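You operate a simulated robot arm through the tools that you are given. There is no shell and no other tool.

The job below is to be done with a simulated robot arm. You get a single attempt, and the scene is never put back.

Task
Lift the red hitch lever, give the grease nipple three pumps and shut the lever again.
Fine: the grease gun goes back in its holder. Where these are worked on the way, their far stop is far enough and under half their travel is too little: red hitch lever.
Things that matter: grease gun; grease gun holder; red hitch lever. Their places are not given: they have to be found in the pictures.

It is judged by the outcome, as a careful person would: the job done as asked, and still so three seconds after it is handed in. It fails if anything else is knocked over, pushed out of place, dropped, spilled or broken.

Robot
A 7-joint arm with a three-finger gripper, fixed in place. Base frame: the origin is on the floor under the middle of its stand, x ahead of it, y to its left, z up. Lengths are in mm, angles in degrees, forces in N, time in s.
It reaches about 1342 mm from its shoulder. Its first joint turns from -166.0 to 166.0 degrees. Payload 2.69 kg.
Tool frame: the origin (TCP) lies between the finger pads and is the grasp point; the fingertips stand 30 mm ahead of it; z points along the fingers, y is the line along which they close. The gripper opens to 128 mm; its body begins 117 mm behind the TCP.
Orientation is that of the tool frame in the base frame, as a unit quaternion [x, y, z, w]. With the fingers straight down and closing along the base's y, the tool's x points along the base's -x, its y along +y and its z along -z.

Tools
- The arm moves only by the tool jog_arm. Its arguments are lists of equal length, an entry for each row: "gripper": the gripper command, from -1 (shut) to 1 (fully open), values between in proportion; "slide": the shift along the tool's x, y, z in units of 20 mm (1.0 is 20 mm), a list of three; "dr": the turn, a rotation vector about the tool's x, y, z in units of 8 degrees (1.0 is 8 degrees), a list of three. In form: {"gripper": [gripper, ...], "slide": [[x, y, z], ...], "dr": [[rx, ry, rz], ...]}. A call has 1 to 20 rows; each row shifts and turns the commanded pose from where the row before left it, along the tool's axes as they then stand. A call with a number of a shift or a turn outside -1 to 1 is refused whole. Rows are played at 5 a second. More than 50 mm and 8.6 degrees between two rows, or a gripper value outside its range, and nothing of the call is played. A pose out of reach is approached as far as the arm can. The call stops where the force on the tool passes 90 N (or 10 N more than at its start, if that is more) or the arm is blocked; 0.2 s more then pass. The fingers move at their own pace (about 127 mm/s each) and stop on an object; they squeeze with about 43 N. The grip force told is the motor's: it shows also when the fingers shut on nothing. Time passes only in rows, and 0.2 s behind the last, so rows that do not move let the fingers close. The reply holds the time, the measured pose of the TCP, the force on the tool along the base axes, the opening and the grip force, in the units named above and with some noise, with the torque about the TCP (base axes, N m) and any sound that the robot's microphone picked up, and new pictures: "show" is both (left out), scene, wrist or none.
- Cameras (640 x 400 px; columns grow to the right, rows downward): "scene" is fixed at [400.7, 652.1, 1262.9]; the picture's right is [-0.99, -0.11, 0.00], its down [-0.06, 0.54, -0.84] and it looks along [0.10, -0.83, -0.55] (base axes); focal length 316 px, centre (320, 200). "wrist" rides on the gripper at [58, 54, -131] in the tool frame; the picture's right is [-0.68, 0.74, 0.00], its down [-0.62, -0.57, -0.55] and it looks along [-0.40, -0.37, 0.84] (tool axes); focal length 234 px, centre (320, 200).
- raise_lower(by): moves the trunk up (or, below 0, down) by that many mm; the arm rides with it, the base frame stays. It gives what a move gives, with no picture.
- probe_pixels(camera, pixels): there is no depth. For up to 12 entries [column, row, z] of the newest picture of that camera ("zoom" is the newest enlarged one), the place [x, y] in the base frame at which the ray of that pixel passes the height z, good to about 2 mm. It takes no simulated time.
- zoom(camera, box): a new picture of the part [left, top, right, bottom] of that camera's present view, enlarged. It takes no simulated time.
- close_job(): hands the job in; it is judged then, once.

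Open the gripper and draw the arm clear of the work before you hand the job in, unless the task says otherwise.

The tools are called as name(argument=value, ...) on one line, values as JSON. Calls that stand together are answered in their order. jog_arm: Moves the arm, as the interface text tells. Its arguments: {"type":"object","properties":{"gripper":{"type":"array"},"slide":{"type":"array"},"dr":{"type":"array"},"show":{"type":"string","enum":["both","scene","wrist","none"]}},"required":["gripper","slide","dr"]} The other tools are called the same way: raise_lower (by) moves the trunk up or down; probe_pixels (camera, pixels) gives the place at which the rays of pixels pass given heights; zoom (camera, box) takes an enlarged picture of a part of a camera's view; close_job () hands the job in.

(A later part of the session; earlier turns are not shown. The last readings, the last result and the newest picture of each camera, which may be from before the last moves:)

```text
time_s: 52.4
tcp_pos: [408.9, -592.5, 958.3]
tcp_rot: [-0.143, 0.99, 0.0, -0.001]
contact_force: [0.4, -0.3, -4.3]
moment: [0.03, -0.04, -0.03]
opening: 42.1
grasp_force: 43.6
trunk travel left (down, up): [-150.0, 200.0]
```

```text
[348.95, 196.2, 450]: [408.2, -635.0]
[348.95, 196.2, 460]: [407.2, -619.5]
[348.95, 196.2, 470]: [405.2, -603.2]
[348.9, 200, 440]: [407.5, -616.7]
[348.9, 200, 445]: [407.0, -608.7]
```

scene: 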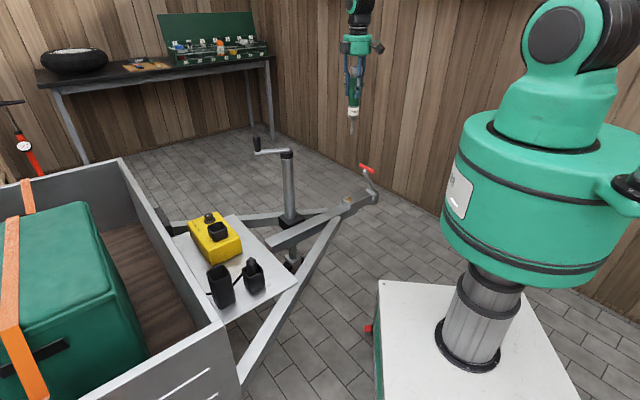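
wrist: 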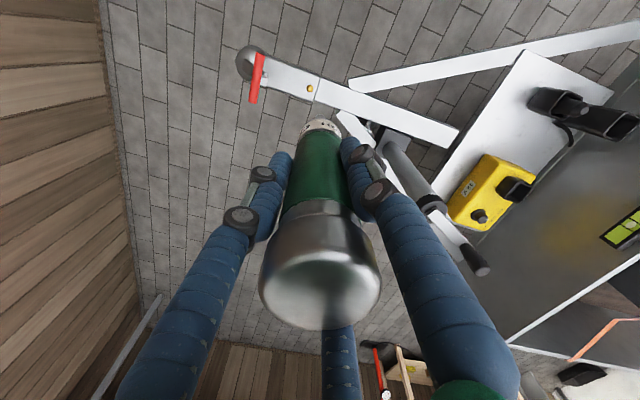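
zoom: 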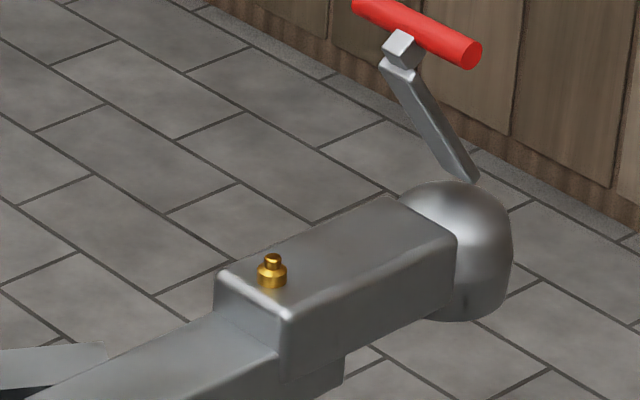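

Averaging all views, the nipple nose is at about (405.5,-617,461). I align the gun axis over it and descend to TCP z≈670 (nozzle tip ≈ 489).

jog_arm(gripper=[-1, -1, -1, -1, -1, -1, -1, -1, -1, -1, -1, -1, -1, -1, -1, -1], slide=[[0.034, -0.075, 0.96], [0.034, -0.075, 0.96], [0.034, -0.075, 0.96], [0.034, -0.075, 0.96], [0.034, -0.075, 0.96], [0.034, -0.075, 0.96], [0.034, -0.075, 0.96], [0.034, -0.075, 0.96], [0.034, -0.075, 0.96], [0.034, -0.075, 0.96], [0.034, -0.075, 0.96], [0.034, -0.075, 0.96], [0.034, -0.075, 0.96], [0.034, -0.075, 0.96], [0.034, -0.075, 0.96], [0, 0, 0]], dr=[[0, 0, 0], [0, 0, 0], [0, 0, 0], [0, 0, 0], [0, 0, 0], [0, 0, 0], [0, 0, 0], [0, 0, 0], [0, 0, 0], [0, 0, 0], [0, 0, 0], [0, 0, 0], [0, 0, 0], [0, 0, 0], [0, 0, 0], [0, 0, 0]], show="both")

zoom(camera="scene", box=[310, 110, 400, 215])

zoom(camera="wrist", box=[270, 60, 370, 140])

```text
time_s: 55.8
tcp_pos: [405.2, -615.7, 671.6]
tcp_rot: [-0.144, 0.99, 0.0, 0.0]
contact_force: [-0.2, -0.8, -4.7]
moment: [0.02, 0.01, 0.02]
opening: 42.3
grasp_force: 42.8
trunk travel left (down, up): [-150.0, 200.0]
```

scene: 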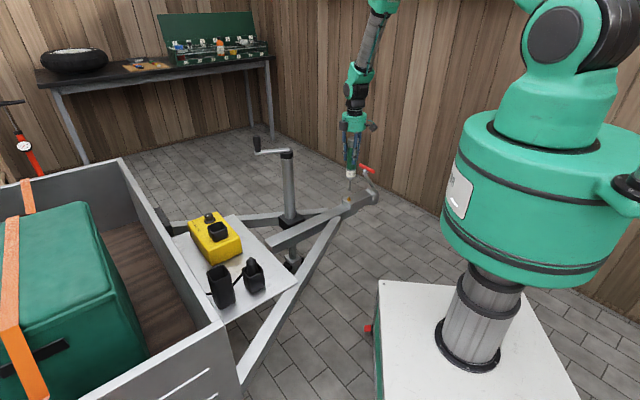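
wrist: 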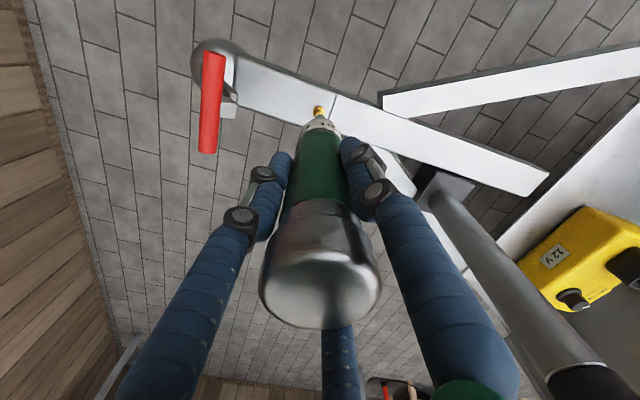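

```text
3.81 times, centred on (355, 162) of scene
```

zoom: 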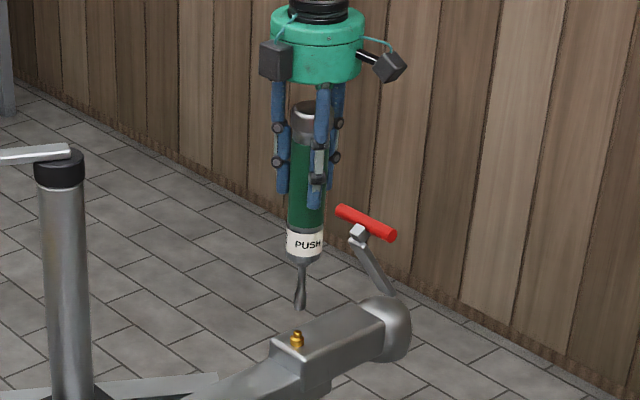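

```text
5.00 times, centred on (320, 100) of wrist
```

zoom: 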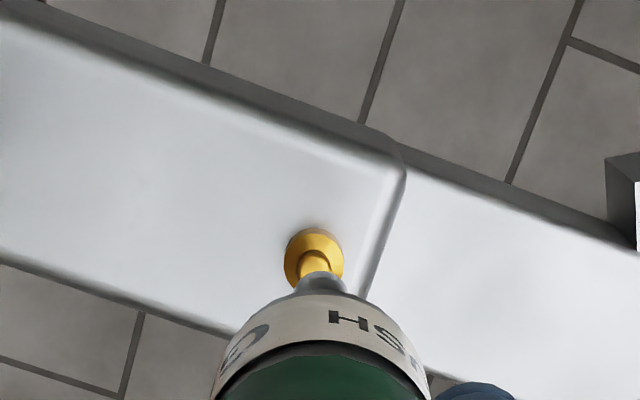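

The nozzle tip at scene (349.5,191) stands right over the nipple at (349,197); wrist view shows an offset of only ~2 mm. I nudge 1 mm and descend 25 mm.

jog_arm(gripper=[-1, -1, -1, -1, -1, -1], slide=[[0.05, 0, 0.25], [0, 0, 0.25], [0, 0, 0.25], [0, 0, 0.25], [0, 0, 0.25], [0, 0, 0]], dr=[[0, 0, 0], [0, 0, 0], [0, 0, 0], [0, 0, 0], [0, 0, 0], [0, 0, 0]], show="both")

zoom(camera="scene", box=[330, 165, 370, 205])

zoom(camera="wrist", box=[270, 60, 370, 140])

```text
time_s: 57.2
tcp_pos: [405.2, -617.7, 646.5]
tcp_rot: [-0.143, 0.99, 0.0, 0.0]
contact_force: [0.3, -0.7, -5.3]
moment: [-0.02, 0.02, 0.01]
opening: 41.9
grasp_force: 42.9
trunk travel left (down, up): [-150.0, 200.0]
```

scene: 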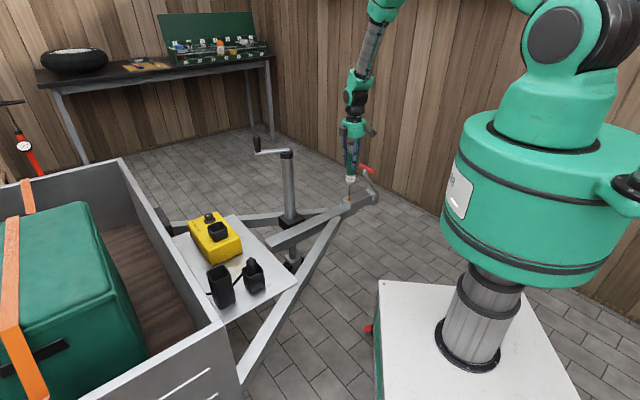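
wrist: 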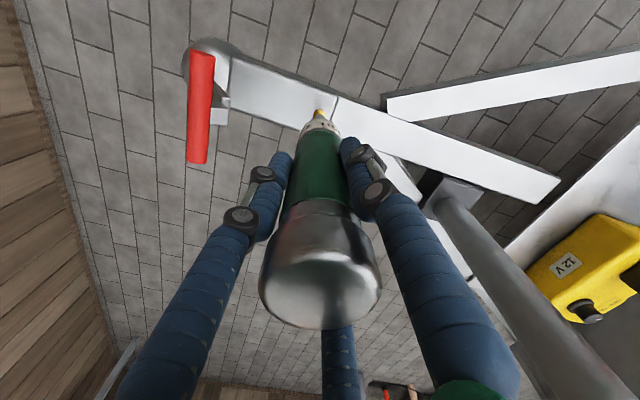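

```text
10.00 times, centred on (350, 185) of scene
```

zoom: 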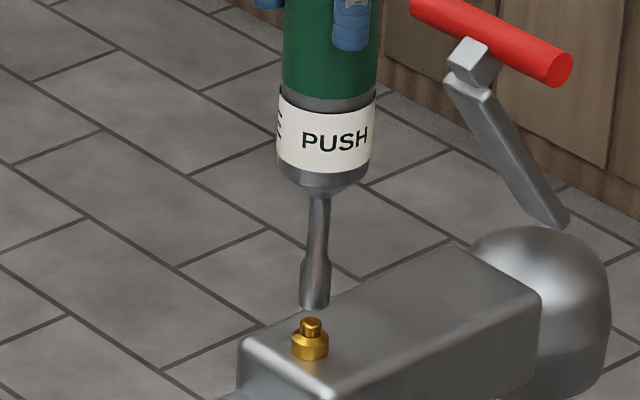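

```text
5.00 times, centred on (320, 100) of wrist
```

zoom: 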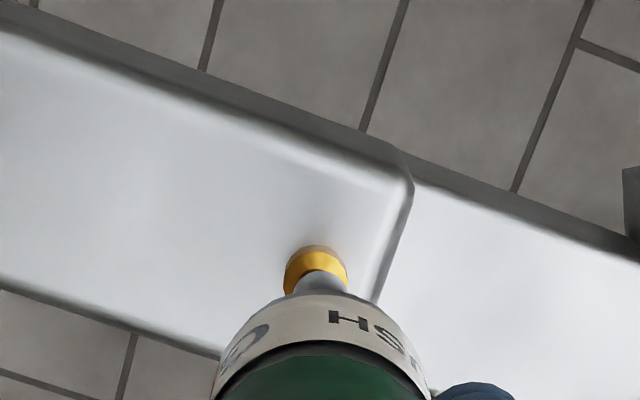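

Nozzle and nipple line up within ~1–2 mm in both views, with ~10 mm gap. I descend in small steps to contact.

jog_arm(gripper=[-1, -1, -1, -1, -1], slide=[[0, 0, 0.1], [0, 0, 0.1], [0, 0, 0.1], [0, 0, 0.1], [0, 0, 0]], dr=[[0, 0, 0], [0, 0, 0], [0, 0, 0], [0, 0, 0], [0, 0, 0]], show="none")

jog_arm(gripper=[-1, -1, -1], slide=[[0, 0, 0.1], [0, 0, 0.1], [0, 0, 0]], dr=[[0, 0, 0], [0, 0, 0], [0, 0, 0]], show="both")

zoom(camera="scene", box=[330, 165, 370, 205])

```text
time_s: 58.4
tcp_pos: [405.1, -617.1, 638.2]
tcp_rot: [-0.143, 0.99, 0.001, 0.0]
contact_force: [0.3, -0.1, -5.0]
moment: [-0.03, 0.0, 0.02]
opening: 41.9
grasp_force: 43.0
trunk travel left (down, up): [-150.0, 200.0]
```

```text
time_s: 59.2
tcp_pos: [404.9, -616.8, 636.1]
tcp_rot: [-0.143, 0.99, -0.001, 0.0]
contact_force: [-2.4, 3.6, 10.2]
moment: [0.58, 0.35, -0.04]
opening: 42.2
grasp_force: 43.2
trunk travel left (down, up): [-150.0, 200.0]
```

scene: 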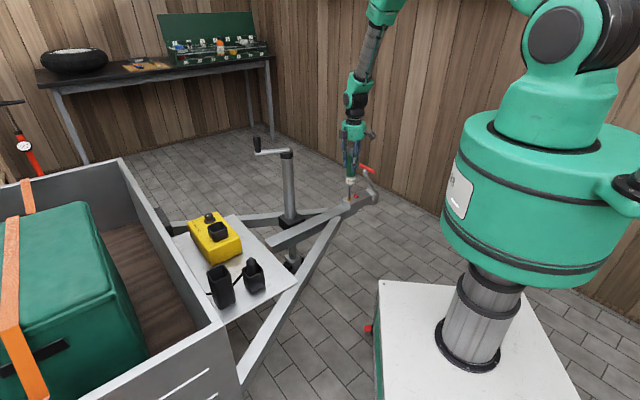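
wrist: 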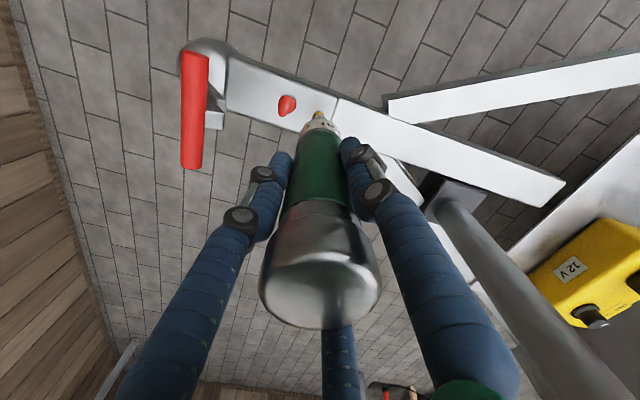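

```text
10.00 times, centred on (350, 185) of scene
```

zoom: 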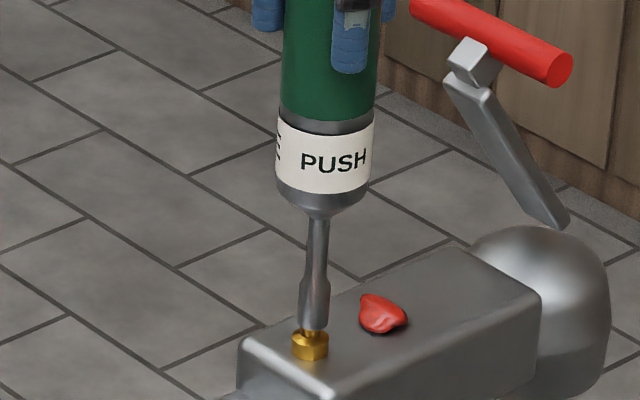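

Contact is made (about +15 N), and a red blob appeared on the coupler at scene (356,196)/wrist (287,105) – probably grease. I zoom in from the wrist to understand it before going on.

zoom(camera="wrist", box=[250, 70, 350, 140])

probe_pixels(camera="wrist", pixels=[[287, 105, 445], [319, 114, 455]])

probe_pixels(camera="scene", pixels=[[356.3, 196.5, 445], [349, 199.5, 448]])

zoom(camera="scene", box=[340, 185, 370, 207])

```text
5.71 times, centred on (300, 105) of wrist
```

zoom: 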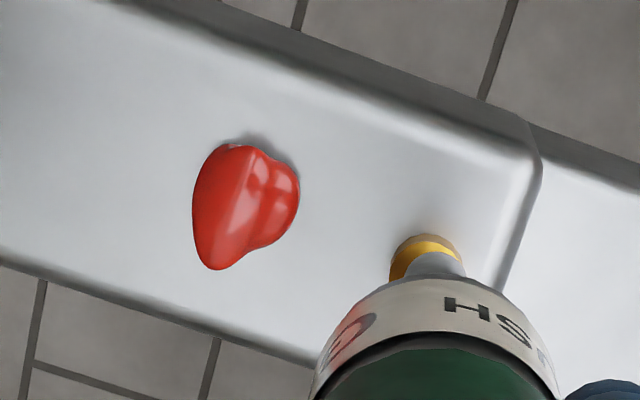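

```text
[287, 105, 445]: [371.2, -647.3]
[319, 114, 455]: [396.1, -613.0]
```

```text
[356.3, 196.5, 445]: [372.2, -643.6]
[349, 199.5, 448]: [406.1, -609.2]
```

```text
16.00 times, centred on (355, 196) of scene
```

zoom: 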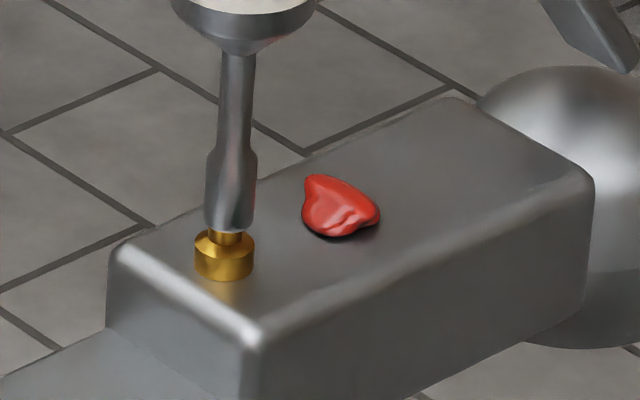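

The nozzle is seated on the nipple's nose and a grease blob emerged at (372,-645). I keep pressing this same stroke a bit deeper to feel for the stroke's end or a click.

jog_arm(gripper=[-1, -1, -1], slide=[[0, 0, 0.1], [0, 0, 0.1], [0, 0, 0]], dr=[[0, 0, 0], [0, 0, 0], [0, 0, 0]], show="both")

zoom(camera="scene", box=[330, 165, 370, 205])

```text
time_s: 60.0
tcp_pos: [406.2, -618.6, 634.4]
tcp_rot: [-0.144, 0.99, -0.002, 0.001]
contact_force: [0.8, -0.5, 36.9]
moment: [-0.13, -0.1, 0.02]
opening: 42.3
grasp_force: 43.2
trunk travel left (down, up): [-150.0, 200.0]
```

scene: 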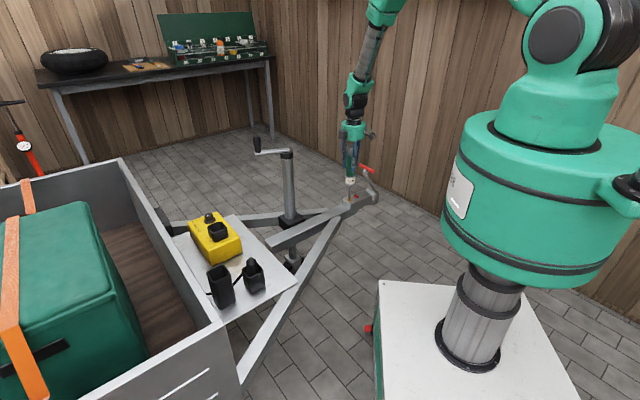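
wrist: 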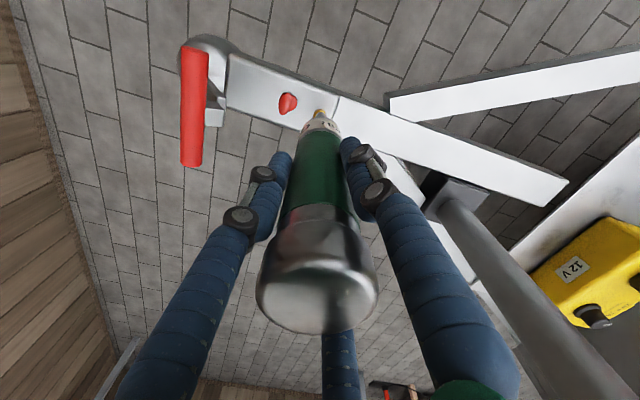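

```text
10.00 times, centred on (350, 185) of scene
```

zoom: 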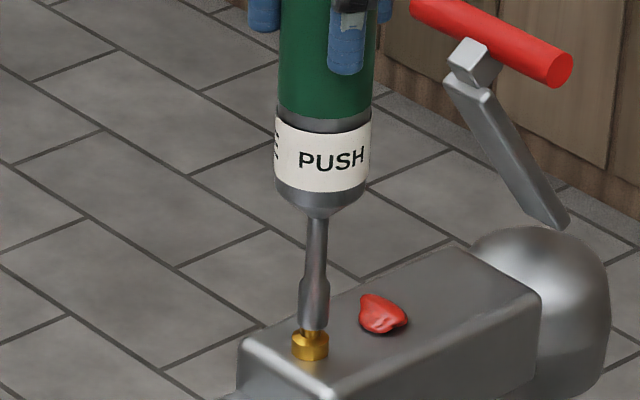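

Pressing is stiff now (≈42 N) with no further change, so the first push is done. I release by rising ~8 mm and look at the blob.

jog_arm(gripper=[-1, -1, -1, -1], slide=[[0, 0, -0.14], [0, 0, -0.14], [0, 0, -0.14], [0, 0, 0]], dr=[[0, 0, 0], [0, 0, 0], [0, 0, 0], [0, 0, 0]], show="both")

zoom(camera="scene", box=[330, 165, 370, 205])

zoom(camera="wrist", box=[250, 70, 350, 140])

```text
time_s: 61.0
tcp_pos: [405.0, -615.4, 639.4]
tcp_rot: [-0.144, 0.99, 0.001, 0.0]
contact_force: [1.1, -0.1, -3.7]
moment: [-0.02, 0.0, 0.01]
opening: 42.4
grasp_force: 43.3
trunk travel left (down, up): [-150.0, 200.0]
```

scene: 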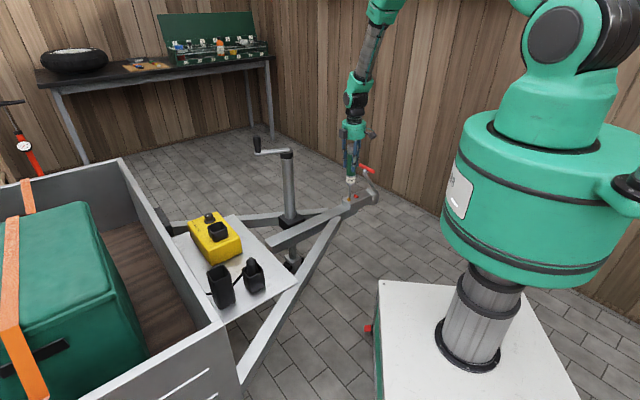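
wrist: 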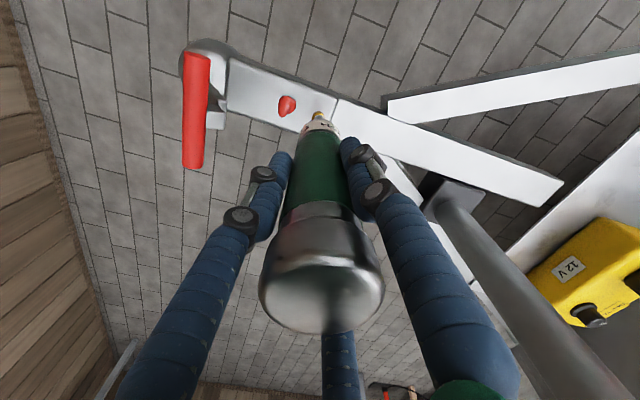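

```text
10.00 times, centred on (350, 185) of scene
```

zoom: 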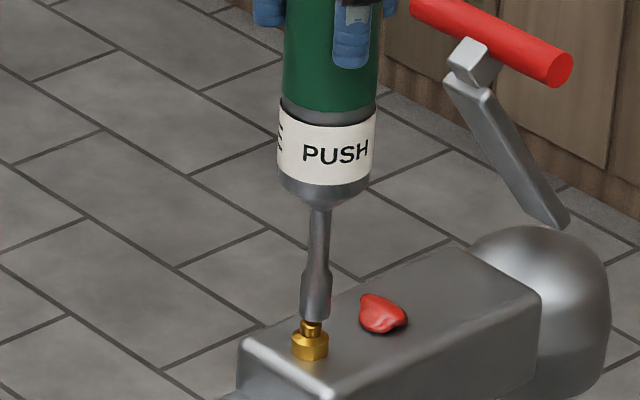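

```text
5.71 times, centred on (300, 105) of wrist
```

zoom: 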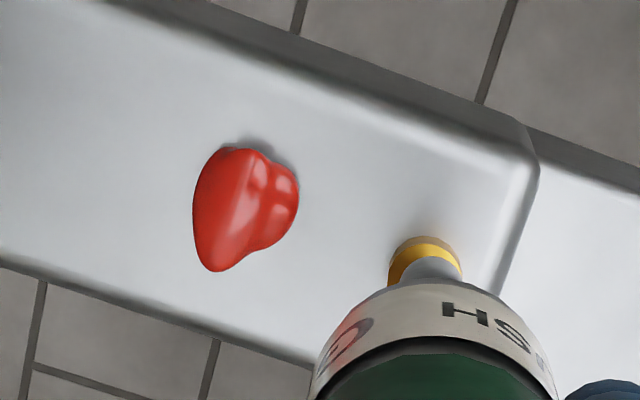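

The nozzle is now ~5 mm clear of the nipple and the blob is unchanged. I make the second push, 8 mm down in small steps.

jog_arm(gripper=[-1, -1, -1, -1, -1], slide=[[0, 0, 0.1], [0, 0, 0.1], [0, 0, 0.1], [0, 0, 0.1], [0, 0, 0]], dr=[[0, 0, 0], [0, 0, 0], [0, 0, 0], [0, 0, 0], [0, 0, 0]], show="both")

zoom(camera="scene", box=[330, 165, 370, 205])

zoom(camera="wrist", box=[250, 70, 350, 140])

```text
time_s: 62.2
tcp_pos: [405.1, -616.9, 633.7]
tcp_rot: [-0.144, 0.99, 0.0, 0.0]
contact_force: [-1.6, 7.3, 18.4]
moment: [1.07, 0.28, -0.04]
opening: 42.2
grasp_force: 42.8
trunk travel left (down, up): [-150.0, 200.0]
```

scene: 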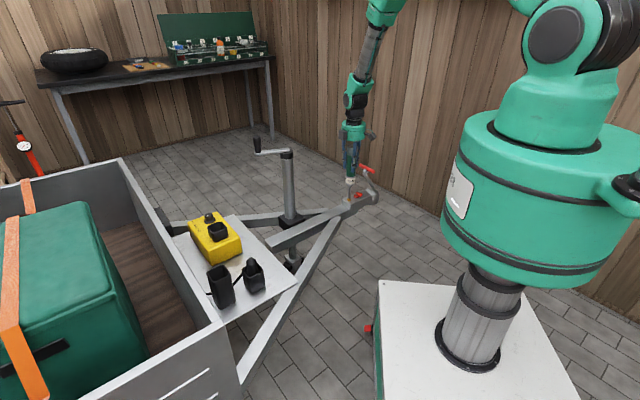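
wrist: 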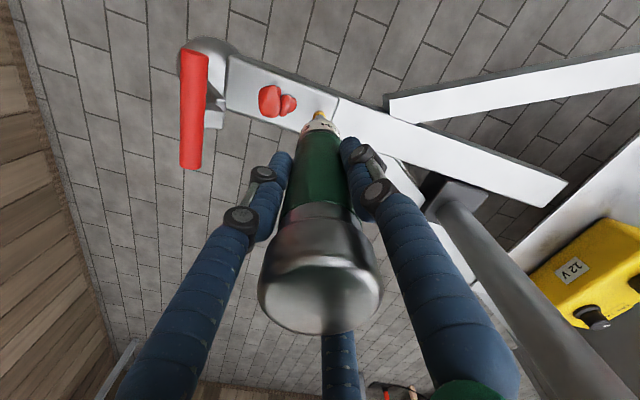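

```text
10.00 times, centred on (350, 185) of scene
```

zoom: 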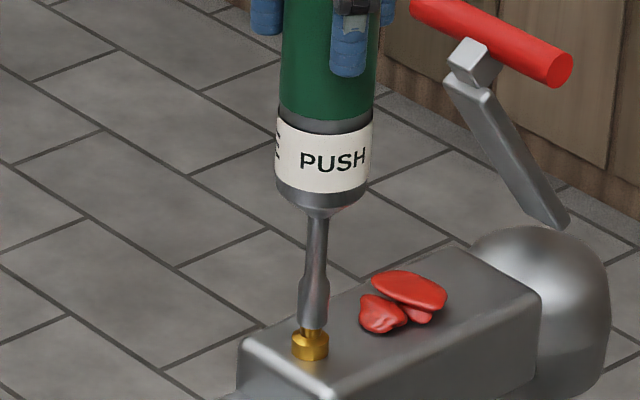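

```text
5.71 times, centred on (300, 105) of wrist
```

zoom: 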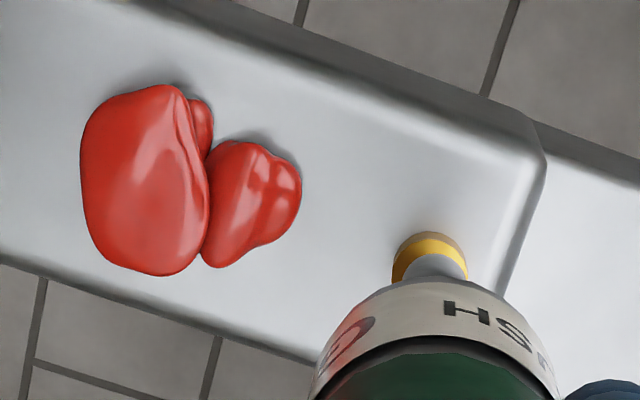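

A second, larger blob appeared – each push adds one, so that's pump two. I release by rising 8 mm.

jog_arm(gripper=[-1, -1, -1, -1], slide=[[0, 0, -0.14], [0, 0, -0.14], [0, 0, -0.14], [0, 0, 0]], dr=[[0, 0, 0], [0, 0, 0], [0, 0, 0], [0, 0, 0]], show="both")

zoom(camera="scene", box=[330, 165, 370, 205])

```text
time_s: 63.2
tcp_pos: [403.2, -616.7, 638.7]
tcp_rot: [-0.144, 0.99, 0.001, 0.0]
contact_force: [0.4, -0.3, -4.2]
moment: [-0.02, 0.04, -0.03]
opening: 42.1
grasp_force: 43.3
trunk travel left (down, up): [-150.0, 200.0]
```

scene: 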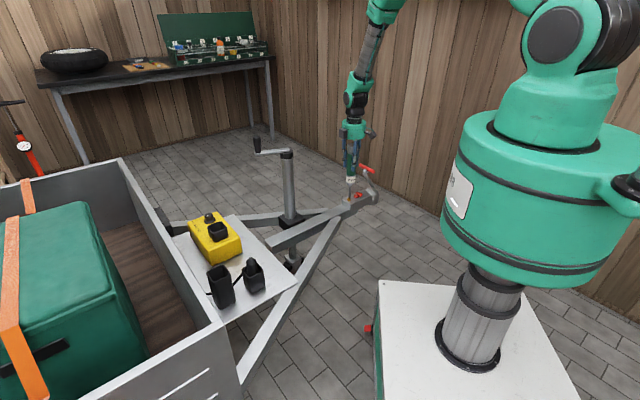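
wrist: 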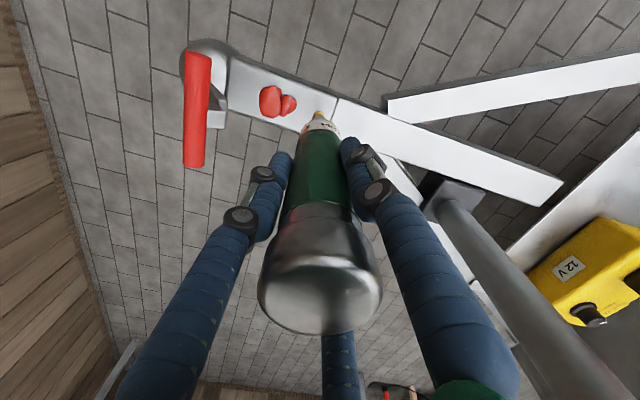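

```text
10.00 times, centred on (350, 185) of scene
```

zoom: 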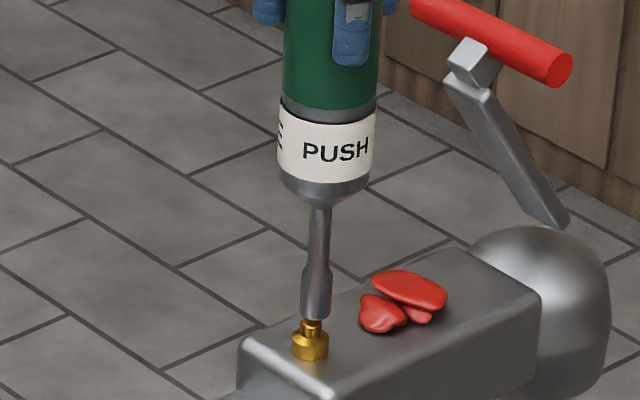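

The nozzle is clear again with two blobs showing. I make the third and last push.

jog_arm(gripper=[-1, -1, -1, -1, -1], slide=[[0, 0, 0.1], [0, 0, 0.1], [0, 0, 0.1], [0, 0, 0.12], [0, 0, 0]], dr=[[0, 0, 0], [0, 0, 0], [0, 0, 0], [0, 0, 0], [0, 0, 0]], show="both")

zoom(camera="scene", box=[330, 165, 370, 205])

zoom(camera="wrist", box=[250, 70, 350, 140])

```text
time_s: 64.4
tcp_pos: [404.9, -618.7, 632.9]
tcp_rot: [-0.143, 0.99, -0.001, 0.0]
contact_force: [-3.1, 5.0, 22.5]
moment: [0.77, 0.55, -0.03]
opening: 42.4
grasp_force: 43.1
trunk travel left (down, up): [-150.0, 200.0]
```

scene: 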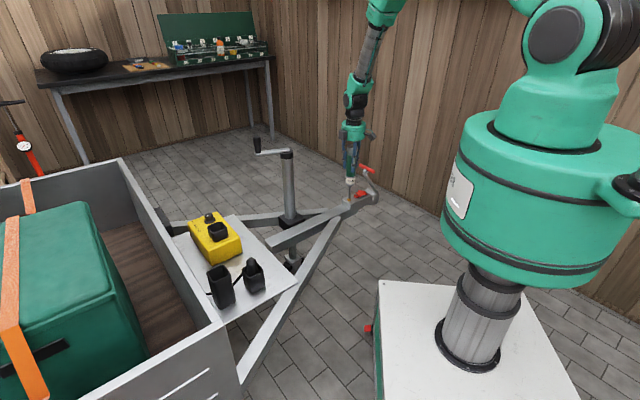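
wrist: 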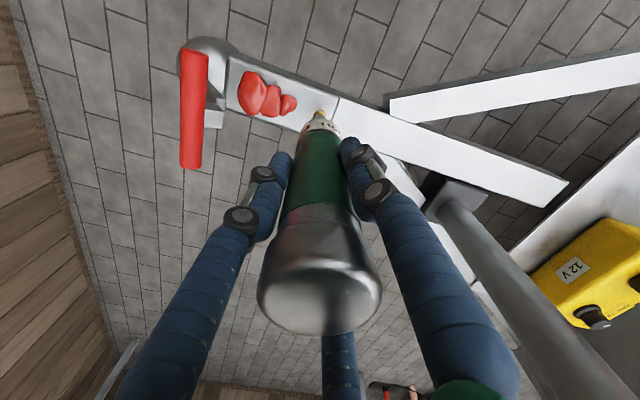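

```text
10.00 times, centred on (350, 185) of scene
```

zoom: 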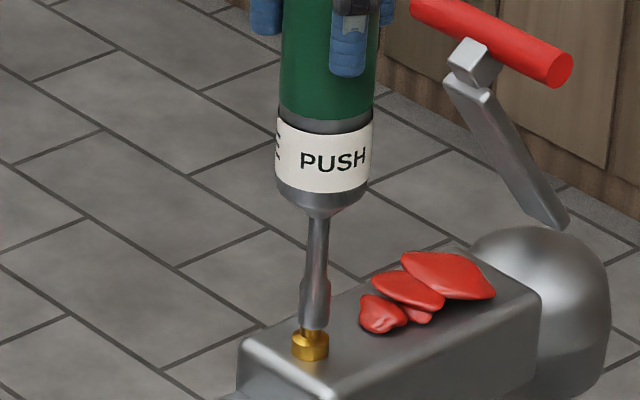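

```text
5.71 times, centred on (300, 105) of wrist
```

zoom: 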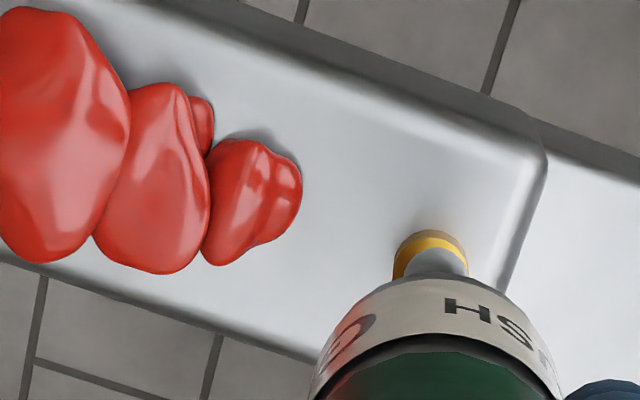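

Three blobs – three pumps done. I lift the gun straight off the nipple to z≈960.

jog_arm(gripper=[-1, -1, -1, -1, -1, -1, -1, -1, -1, -1, -1, -1, -1, -1, -1, -1, -1, -1], slide=[[0, 0, -0.3], [0, 0, -0.6], [0, 0, -1], [0, 0, -1], [0, 0, -1], [0, 0, -1], [0, 0, -1], [0, 0, -1], [0, 0, -1], [0, 0, -1], [0, 0, -1], [0, 0, -1], [0, 0, -1], [0, 0, -1], [0, 0, -1], [0, 0, -1], [0, 0, -1], [0, 0, -0.45]], dr=[[0, 0, 0], [0, 0, 0], [0, 0, 0], [0, 0, 0], [0, 0, 0], [0, 0, 0], [0, 0, 0], [0, 0, 0], [0, 0, 0], [0, 0, 0], [0, 0, 0], [0, 0, 0], [0, 0, 0], [0, 0, 0], [0, 0, 0], [0, 0, 0], [0, 0, 0], [0, 0, 0]], show="both")

zoom(camera="scene", box=[325, 150, 395, 215])

```text
time_s: 68.2
tcp_pos: [405.4, -616.9, 958.1]
tcp_rot: [-0.143, 0.99, -0.001, 0.0]
contact_force: [-0.1, 0.2, -3.9]
moment: [0.0, -0.02, -0.02]
opening: 42.2
grasp_force: 42.5
trunk travel left (down, up): [-150.0, 200.0]
```

scene: 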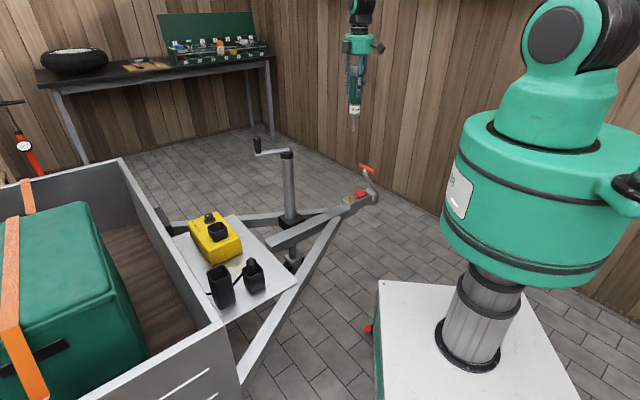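
wrist: 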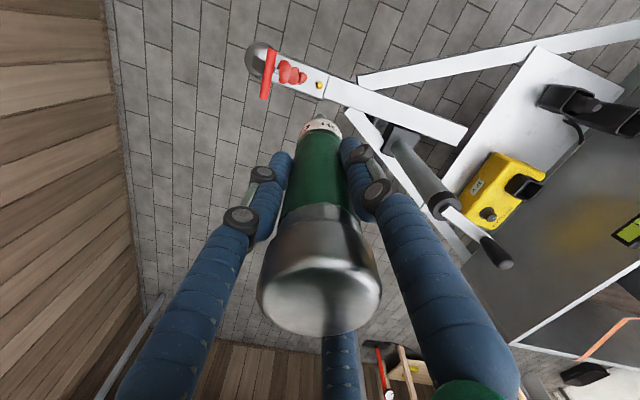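

```text
6.15 times, centred on (360, 182) of scene
```

zoom: 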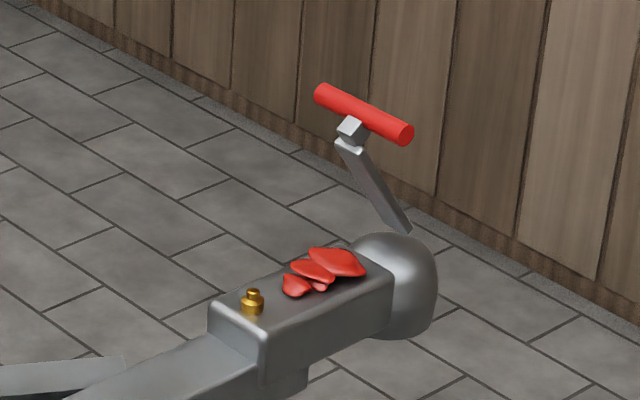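

The lever is still up and three blobs sit on the coupler. I bring the gun back over its holder along the same detour.

jog_arm(gripper=[-1, -1, -1, -1, -1, -1, -1, -1, -1, -1, -1, -1, -1, -1, -1, -1, -1, -1, -1, -1], slide=[[-0.588, 0.978, 0], [-0.588, 0.978, 0], [-0.588, 0.978, 0], [-0.588, 0.978, 0], [-0.588, 0.978, 0], [-0.588, 0.978, 0], [-0.588, 0.978, 0], [-0.588, 0.978, 0], [-0.588, 0.978, 0], [-0.588, 0.978, 0], [-0.588, 0.978, 0], [-0.588, 0.978, 0], [-0.588, 0.978, 0], [-0.972, 0.582, 0], [-0.972, 0.582, 0], [-0.972, 0.582, 0], [-0.972, 0.582, 0], [-0.972, 0.582, 0], [-0.972, 0.582, 0], [-0.972, 0.582, 0]], dr=[[0, 0, 0], [0, 0, 0], [0, 0, 0], [0, 0, 0], [0, 0, 0], [0, 0, 0], [0, 0, 0], [0, 0, 0], [0, 0, 0], [0, 0, 0], [0, 0, 0], [0, 0, 0], [0, 0, 0], [0, 0, 0], [0, 0, 0], [0, 0, 0], [0, 0, 0], [0, 0, 0], [0, 0, 0], [0, 0, 0]], show="scene")

jog_arm(gripper=[-1, -1, -1, -1, -1, -1, -1, -1, -1, -1, -1, -1, -1, -1], slide=[[-0.972, 0.582, 0], [-0.972, 0.582, 0], [-0.972, 0.582, 0], [-0.972, 0.582, 0], [-0.972, 0.582, 0], [-0.972, 0.582, 0], [-0.972, 0.582, 0], [-0.972, 0.582, 0], [-0.972, 0.582, 0], [-0.972, 0.582, 0], [-0.972, 0.582, 0], [-0.972, 0.582, 0], [-0.972, 0.582, 0], [0, 0, 0]], dr=[[0, 0, 0], [0, 0, 0], [0, 0, 0], [0, 0, 0], [0, 0, 0], [0, 0, 0], [0, 0, 0], [0, 0, 0], [0, 0, 0], [0, 0, 0], [0, 0, 0], [0, 0, 0], [0, 0, 0], [0, 0, 0]], show="both")

```text
time_s: 72.4
tcp_pos: [585.8, -213.1, 958.1]
tcp_rot: [-0.143, 0.99, 0.0, 0.0]
contact_force: [0.0, 0.6, -4.6]
moment: [-0.05, -0.01, -0.02]
opening: 42.3
grasp_force: 43.2
trunk travel left (down, up): [-150.0, 200.0]
```

scene: 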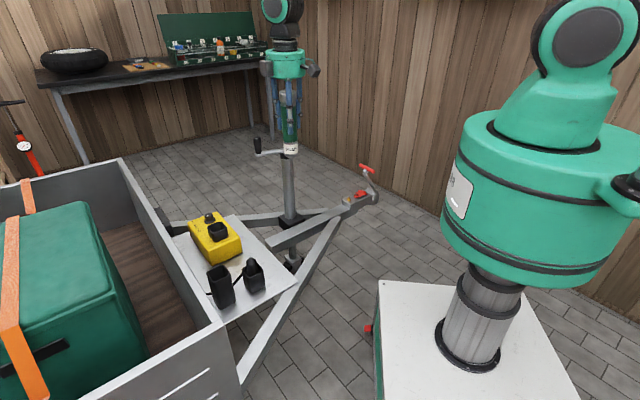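

```text
time_s: 75.4
tcp_pos: [785.6, 3.6, 958.0]
tcp_rot: [-0.144, 0.99, 0.0, 0.0]
contact_force: [0.0, 0.0, -4.6]
moment: [-0.03, 0.03, -0.04]
opening: 42.2
grasp_force: 43.2
trunk travel left (down, up): [-150.0, 200.0]
```

scene: 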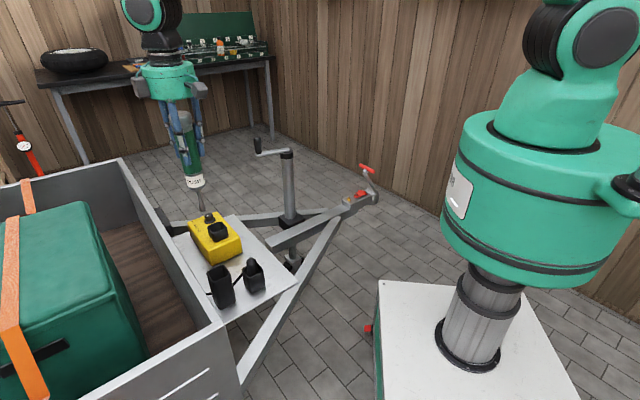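
wrist: 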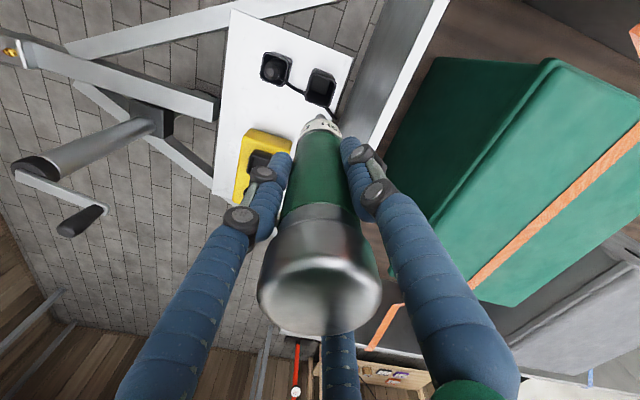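

The gun is above its holder again; measured (785.6,3.6) vs the grasp pose (787,3.2). I correct ~1 mm and descend to z≈760 to check alignment with the mouth.

jog_arm(gripper=[-1, -1, -1, -1, -1, -1, -1, -1, -1, -1, -1], slide=[[-0.05, -0.03, 1], [0, 0, 1], [0, 0, 1], [0, 0, 1], [0, 0, 1], [0, 0, 1], [0, 0, 1], [0, 0, 1], [0, 0, 1], [0, 0, 0.85], [0, 0, 0]], dr=[[0, 0, 0], [0, 0, 0], [0, 0, 0], [0, 0, 0], [0, 0, 0], [0, 0, 0], [0, 0, 0], [0, 0, 0], [0, 0, 0], [0, 0, 0], [0, 0, 0]], show="both")

zoom(camera="scene", box=[170, 180, 260, 310])

zoom(camera="wrist", box=[240, 40, 400, 200])

```text
time_s: 77.8
tcp_pos: [786.0, 3.3, 760.1]
tcp_rot: [-0.144, 0.99, 0.001, 0.0]
contact_force: [0.5, 0.2, -4.1]
moment: [0.02, 0.02, 0.0]
opening: 42.0
grasp_force: 43.5
trunk travel left (down, up): [-150.0, 200.0]
```

scene: 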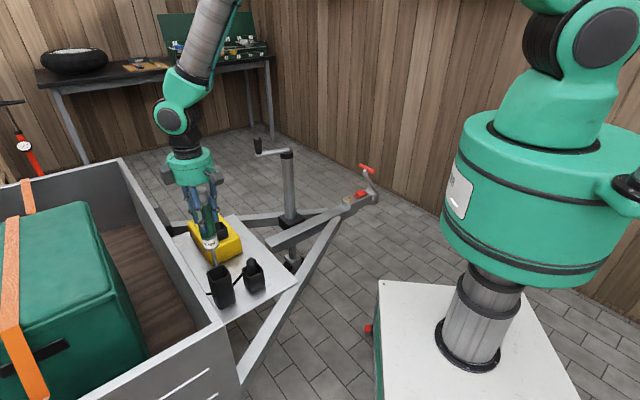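
wrist: 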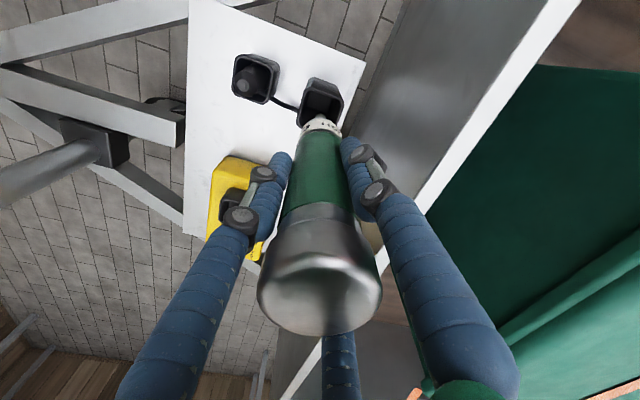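

```text
3.08 times, centred on (215, 245) of scene
```

zoom: 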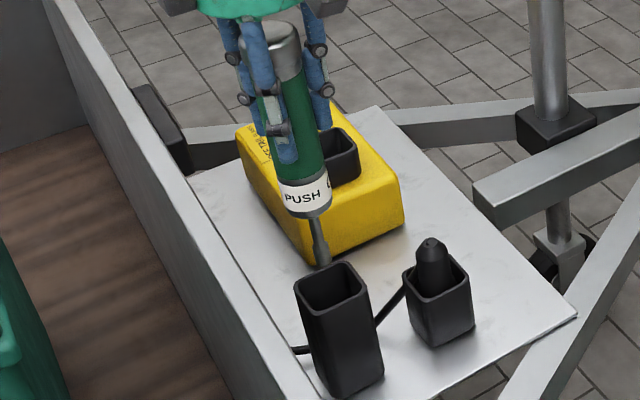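

```text
2.50 times, centred on (320, 120) of wrist
```

zoom: 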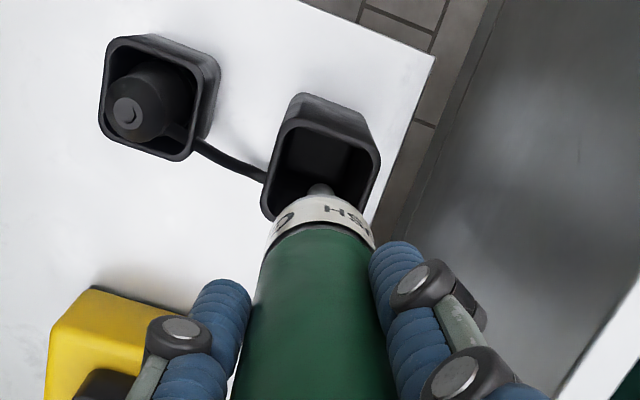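

The mouth's position in the wrist zoom matches the view taken right after lifting out, so alignment is good. I lower to z≈668 (nozzle inside, barrel just above the rim).

jog_arm(gripper=[-1, -1, -1, -1, -1, -1, -1, -1, -1], slide=[[-0.02, 0, 0.6], [0, 0, 0.6], [0, 0, 0.6], [0, 0, 0.6], [0, 0, 0.6], [0, 0, 0.6], [0, 0, 0.5], [0, 0, 0.5], [0, 0, 0]], dr=[[0, 0, 0], [0, 0, 0], [0, 0, 0], [0, 0, 0], [0, 0, 0], [0, 0, 0], [0, 0, 0], [0, 0, 0], [0, 0, 0]], show="both")

zoom(camera="scene", box=[180, 210, 250, 310])

zoom(camera="wrist", box=[260, 60, 380, 180])

```text
time_s: 79.8
tcp_pos: [787.9, 4.4, 667.8]
tcp_rot: [-0.144, 0.99, -0.001, 0.0]
contact_force: [-0.4, 0.3, -5.1]
moment: [-0.01, 0.01, -0.02]
opening: 42.0
grasp_force: 43.0
trunk travel left (down, up): [-150.0, 200.0]
```

scene: 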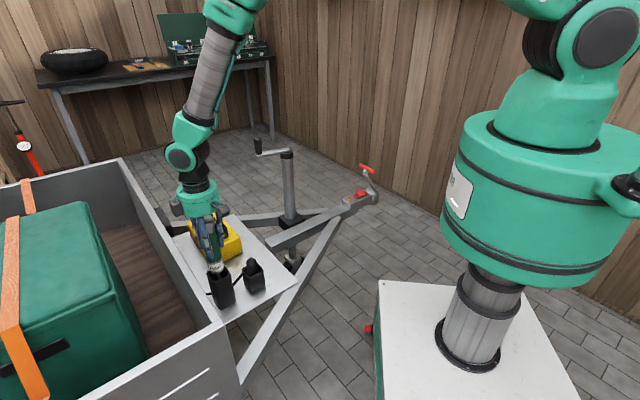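
wrist: 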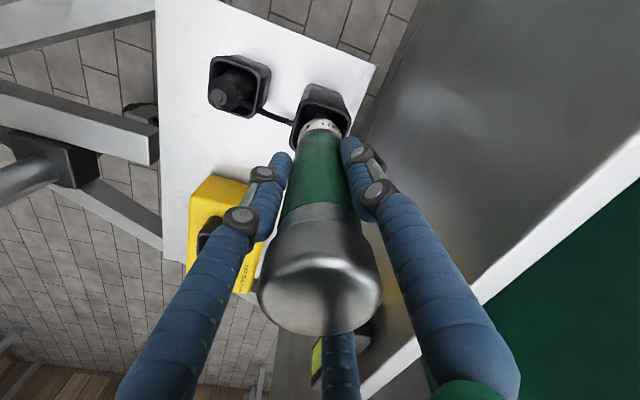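

```text
4.00 times, centred on (215, 260) of scene
```

zoom: 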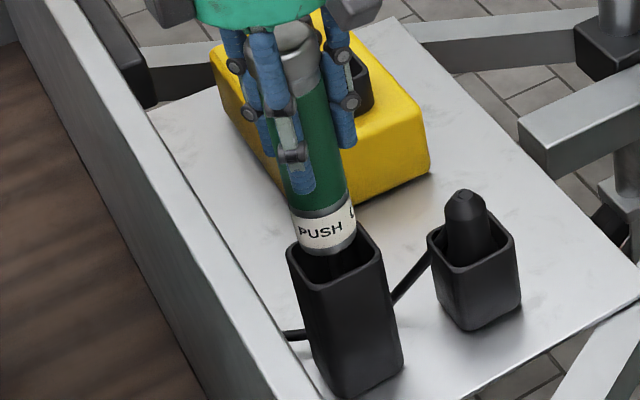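

```text
3.33 times, centred on (320, 120) of wrist
```

zoom: 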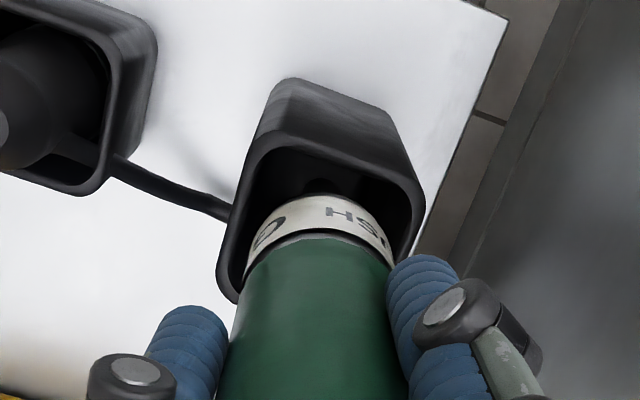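

The nose is centred in the mouth with a gap both sides. I continue down in 5 mm steps to z≈608.

jog_arm(gripper=[-1, -1, -1, -1, -1, -1], slide=[[0, 0, 0.25], [0, 0, 0.25], [0, 0, 0.25], [0, 0, 0.25], [0, 0, 0.25], [0, 0, 0]], dr=[[0, 0, 0], [0, 0, 0], [0, 0, 0], [0, 0, 0], [0, 0, 0], [0, 0, 0]], show="none")

jog_arm(gripper=[-1, -1, -1, -1, -1, -1, -1, -1], slide=[[0, 0, 0.25], [0, 0, 0.25], [0, 0, 0.25], [0, 0, 0.25], [0, 0, 0.25], [0, 0, 0.25], [0, 0, 0.25], [0, 0, 0]], dr=[[0, 0, 0], [0, 0, 0], [0, 0, 0], [0, 0, 0], [0, 0, 0], [0, 0, 0], [0, 0, 0], [0, 0, 0]], show="both")

```text
time_s: 81.2
tcp_pos: [786.7, 3.7, 643.6]
tcp_rot: [-0.144, 0.99, 0.0, 0.0]
contact_force: [0.2, -0.4, -4.0]
moment: [0.01, 0.02, -0.02]
opening: 42.2
grasp_force: 43.3
trunk travel left (down, up): [-150.0, 200.0]
```

```text
time_s: 83.0
tcp_pos: [788.2, 3.8, 608.4]
tcp_rot: [-0.143, 0.99, 0.0, 0.001]
contact_force: [-0.5, -0.2, -3.7]
moment: [0.01, 0.01, 0.02]
opening: 42.1
grasp_force: 43.6
trunk travel left (down, up): [-150.0, 200.0]
```

scene: 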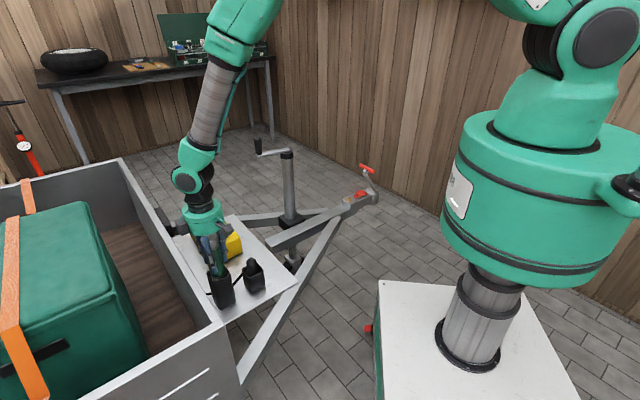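
wrist: 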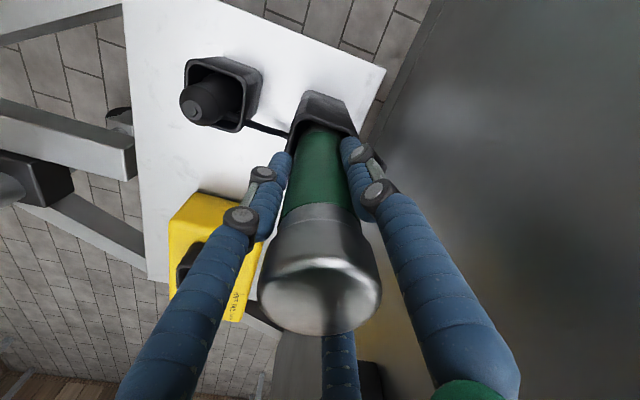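

No contact yet (force −4 is just the gun's weight). I ease down further in 1.5–2 mm steps until it touches the bottom.

jog_arm(gripper=[-1, -1, -1, -1], slide=[[0, 0, 0.1], [0, 0, 0.1], [0, 0, 0.08], [0, 0, 0]], dr=[[0, 0, 0], [0, 0, 0], [0, 0, 0], [0, 0, 0]], show="none")

```text
time_s: 84.0
tcp_pos: [787.2, 3.6, 603.6]
tcp_rot: [-0.144, 0.99, 0.0, 0.0]
contact_force: [-0.5, 0.8, -4.4]
moment: [-0.01, 0.02, -0.01]
opening: 42.1
grasp_force: 42.7
trunk travel left (down, up): [-150.0, 200.0]
```

jog_arm(gripper=[-1, -1, -1, -1], slide=[[0, 0, 0.08], [0, 0, 0.08], [0, 0, 0.04], [0, 0, 0]], dr=[[0, 0, 0], [0, 0, 0], [0, 0, 0], [0, 0, 0]], show="none")

```text
time_s: 85.0
tcp_pos: [788.2, 4.1, 601.1]
tcp_rot: [-0.143, 0.99, -0.001, 0.001]
contact_force: [-4.5, -3.2, 22.9]
moment: [-0.51, 0.74, -0.02]
opening: 42.2
grasp_force: 42.6
trunk travel left (down, up): [-150.0, 200.0]
```

The gun rests on the holder's floor now (+27 N). I back up 1 mm to relax and open the fingers to ~83 mm.

jog_arm(gripper=[-1, -0.2, 0.0, 0.3, 0.3, 0.3], slide=[[0, 0, -0.07], [0, 0, 0], [0, 0, 0], [0, 0, 0], [0, 0, 0], [0, 0, 0]], dr=[[0, 0, 0], [0, 0, 0], [0, 0, 0], [0, 0, 0], [0, 0, 0], [0, 0, 0]], show="both")

zoom(camera="scene", box=[160, 190, 260, 310])

```text
time_s: 86.4
tcp_pos: [788.5, 3.3, 600.3]
tcp_rot: [-0.143, 0.99, 0.0, 0.0]
contact_force: [-0.3, 0.7, 0.7]
moment: [0.0, -0.04, -0.02]
opening: 83.0
grasp_force: 0.0
trunk travel left (down, up): [-150.0, 200.0]
```

scene: 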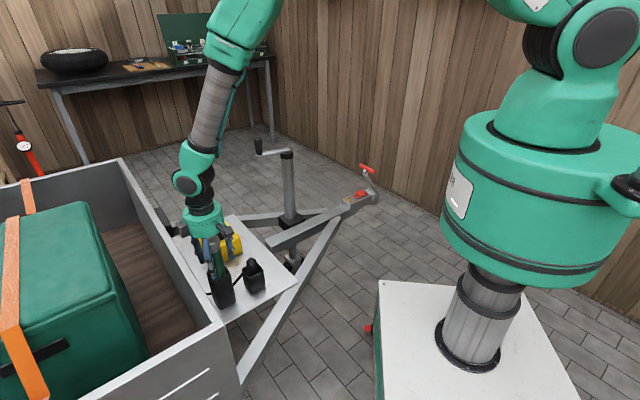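
wrist: 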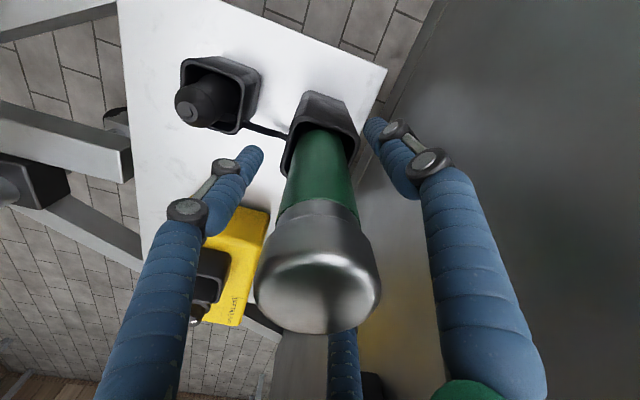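

```text
3.33 times, centred on (210, 250) of scene
```

zoom: 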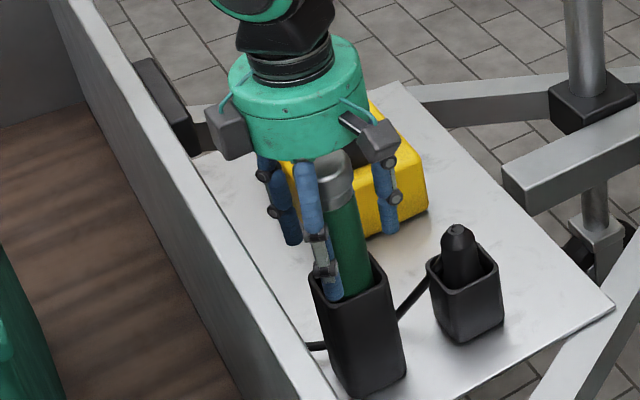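

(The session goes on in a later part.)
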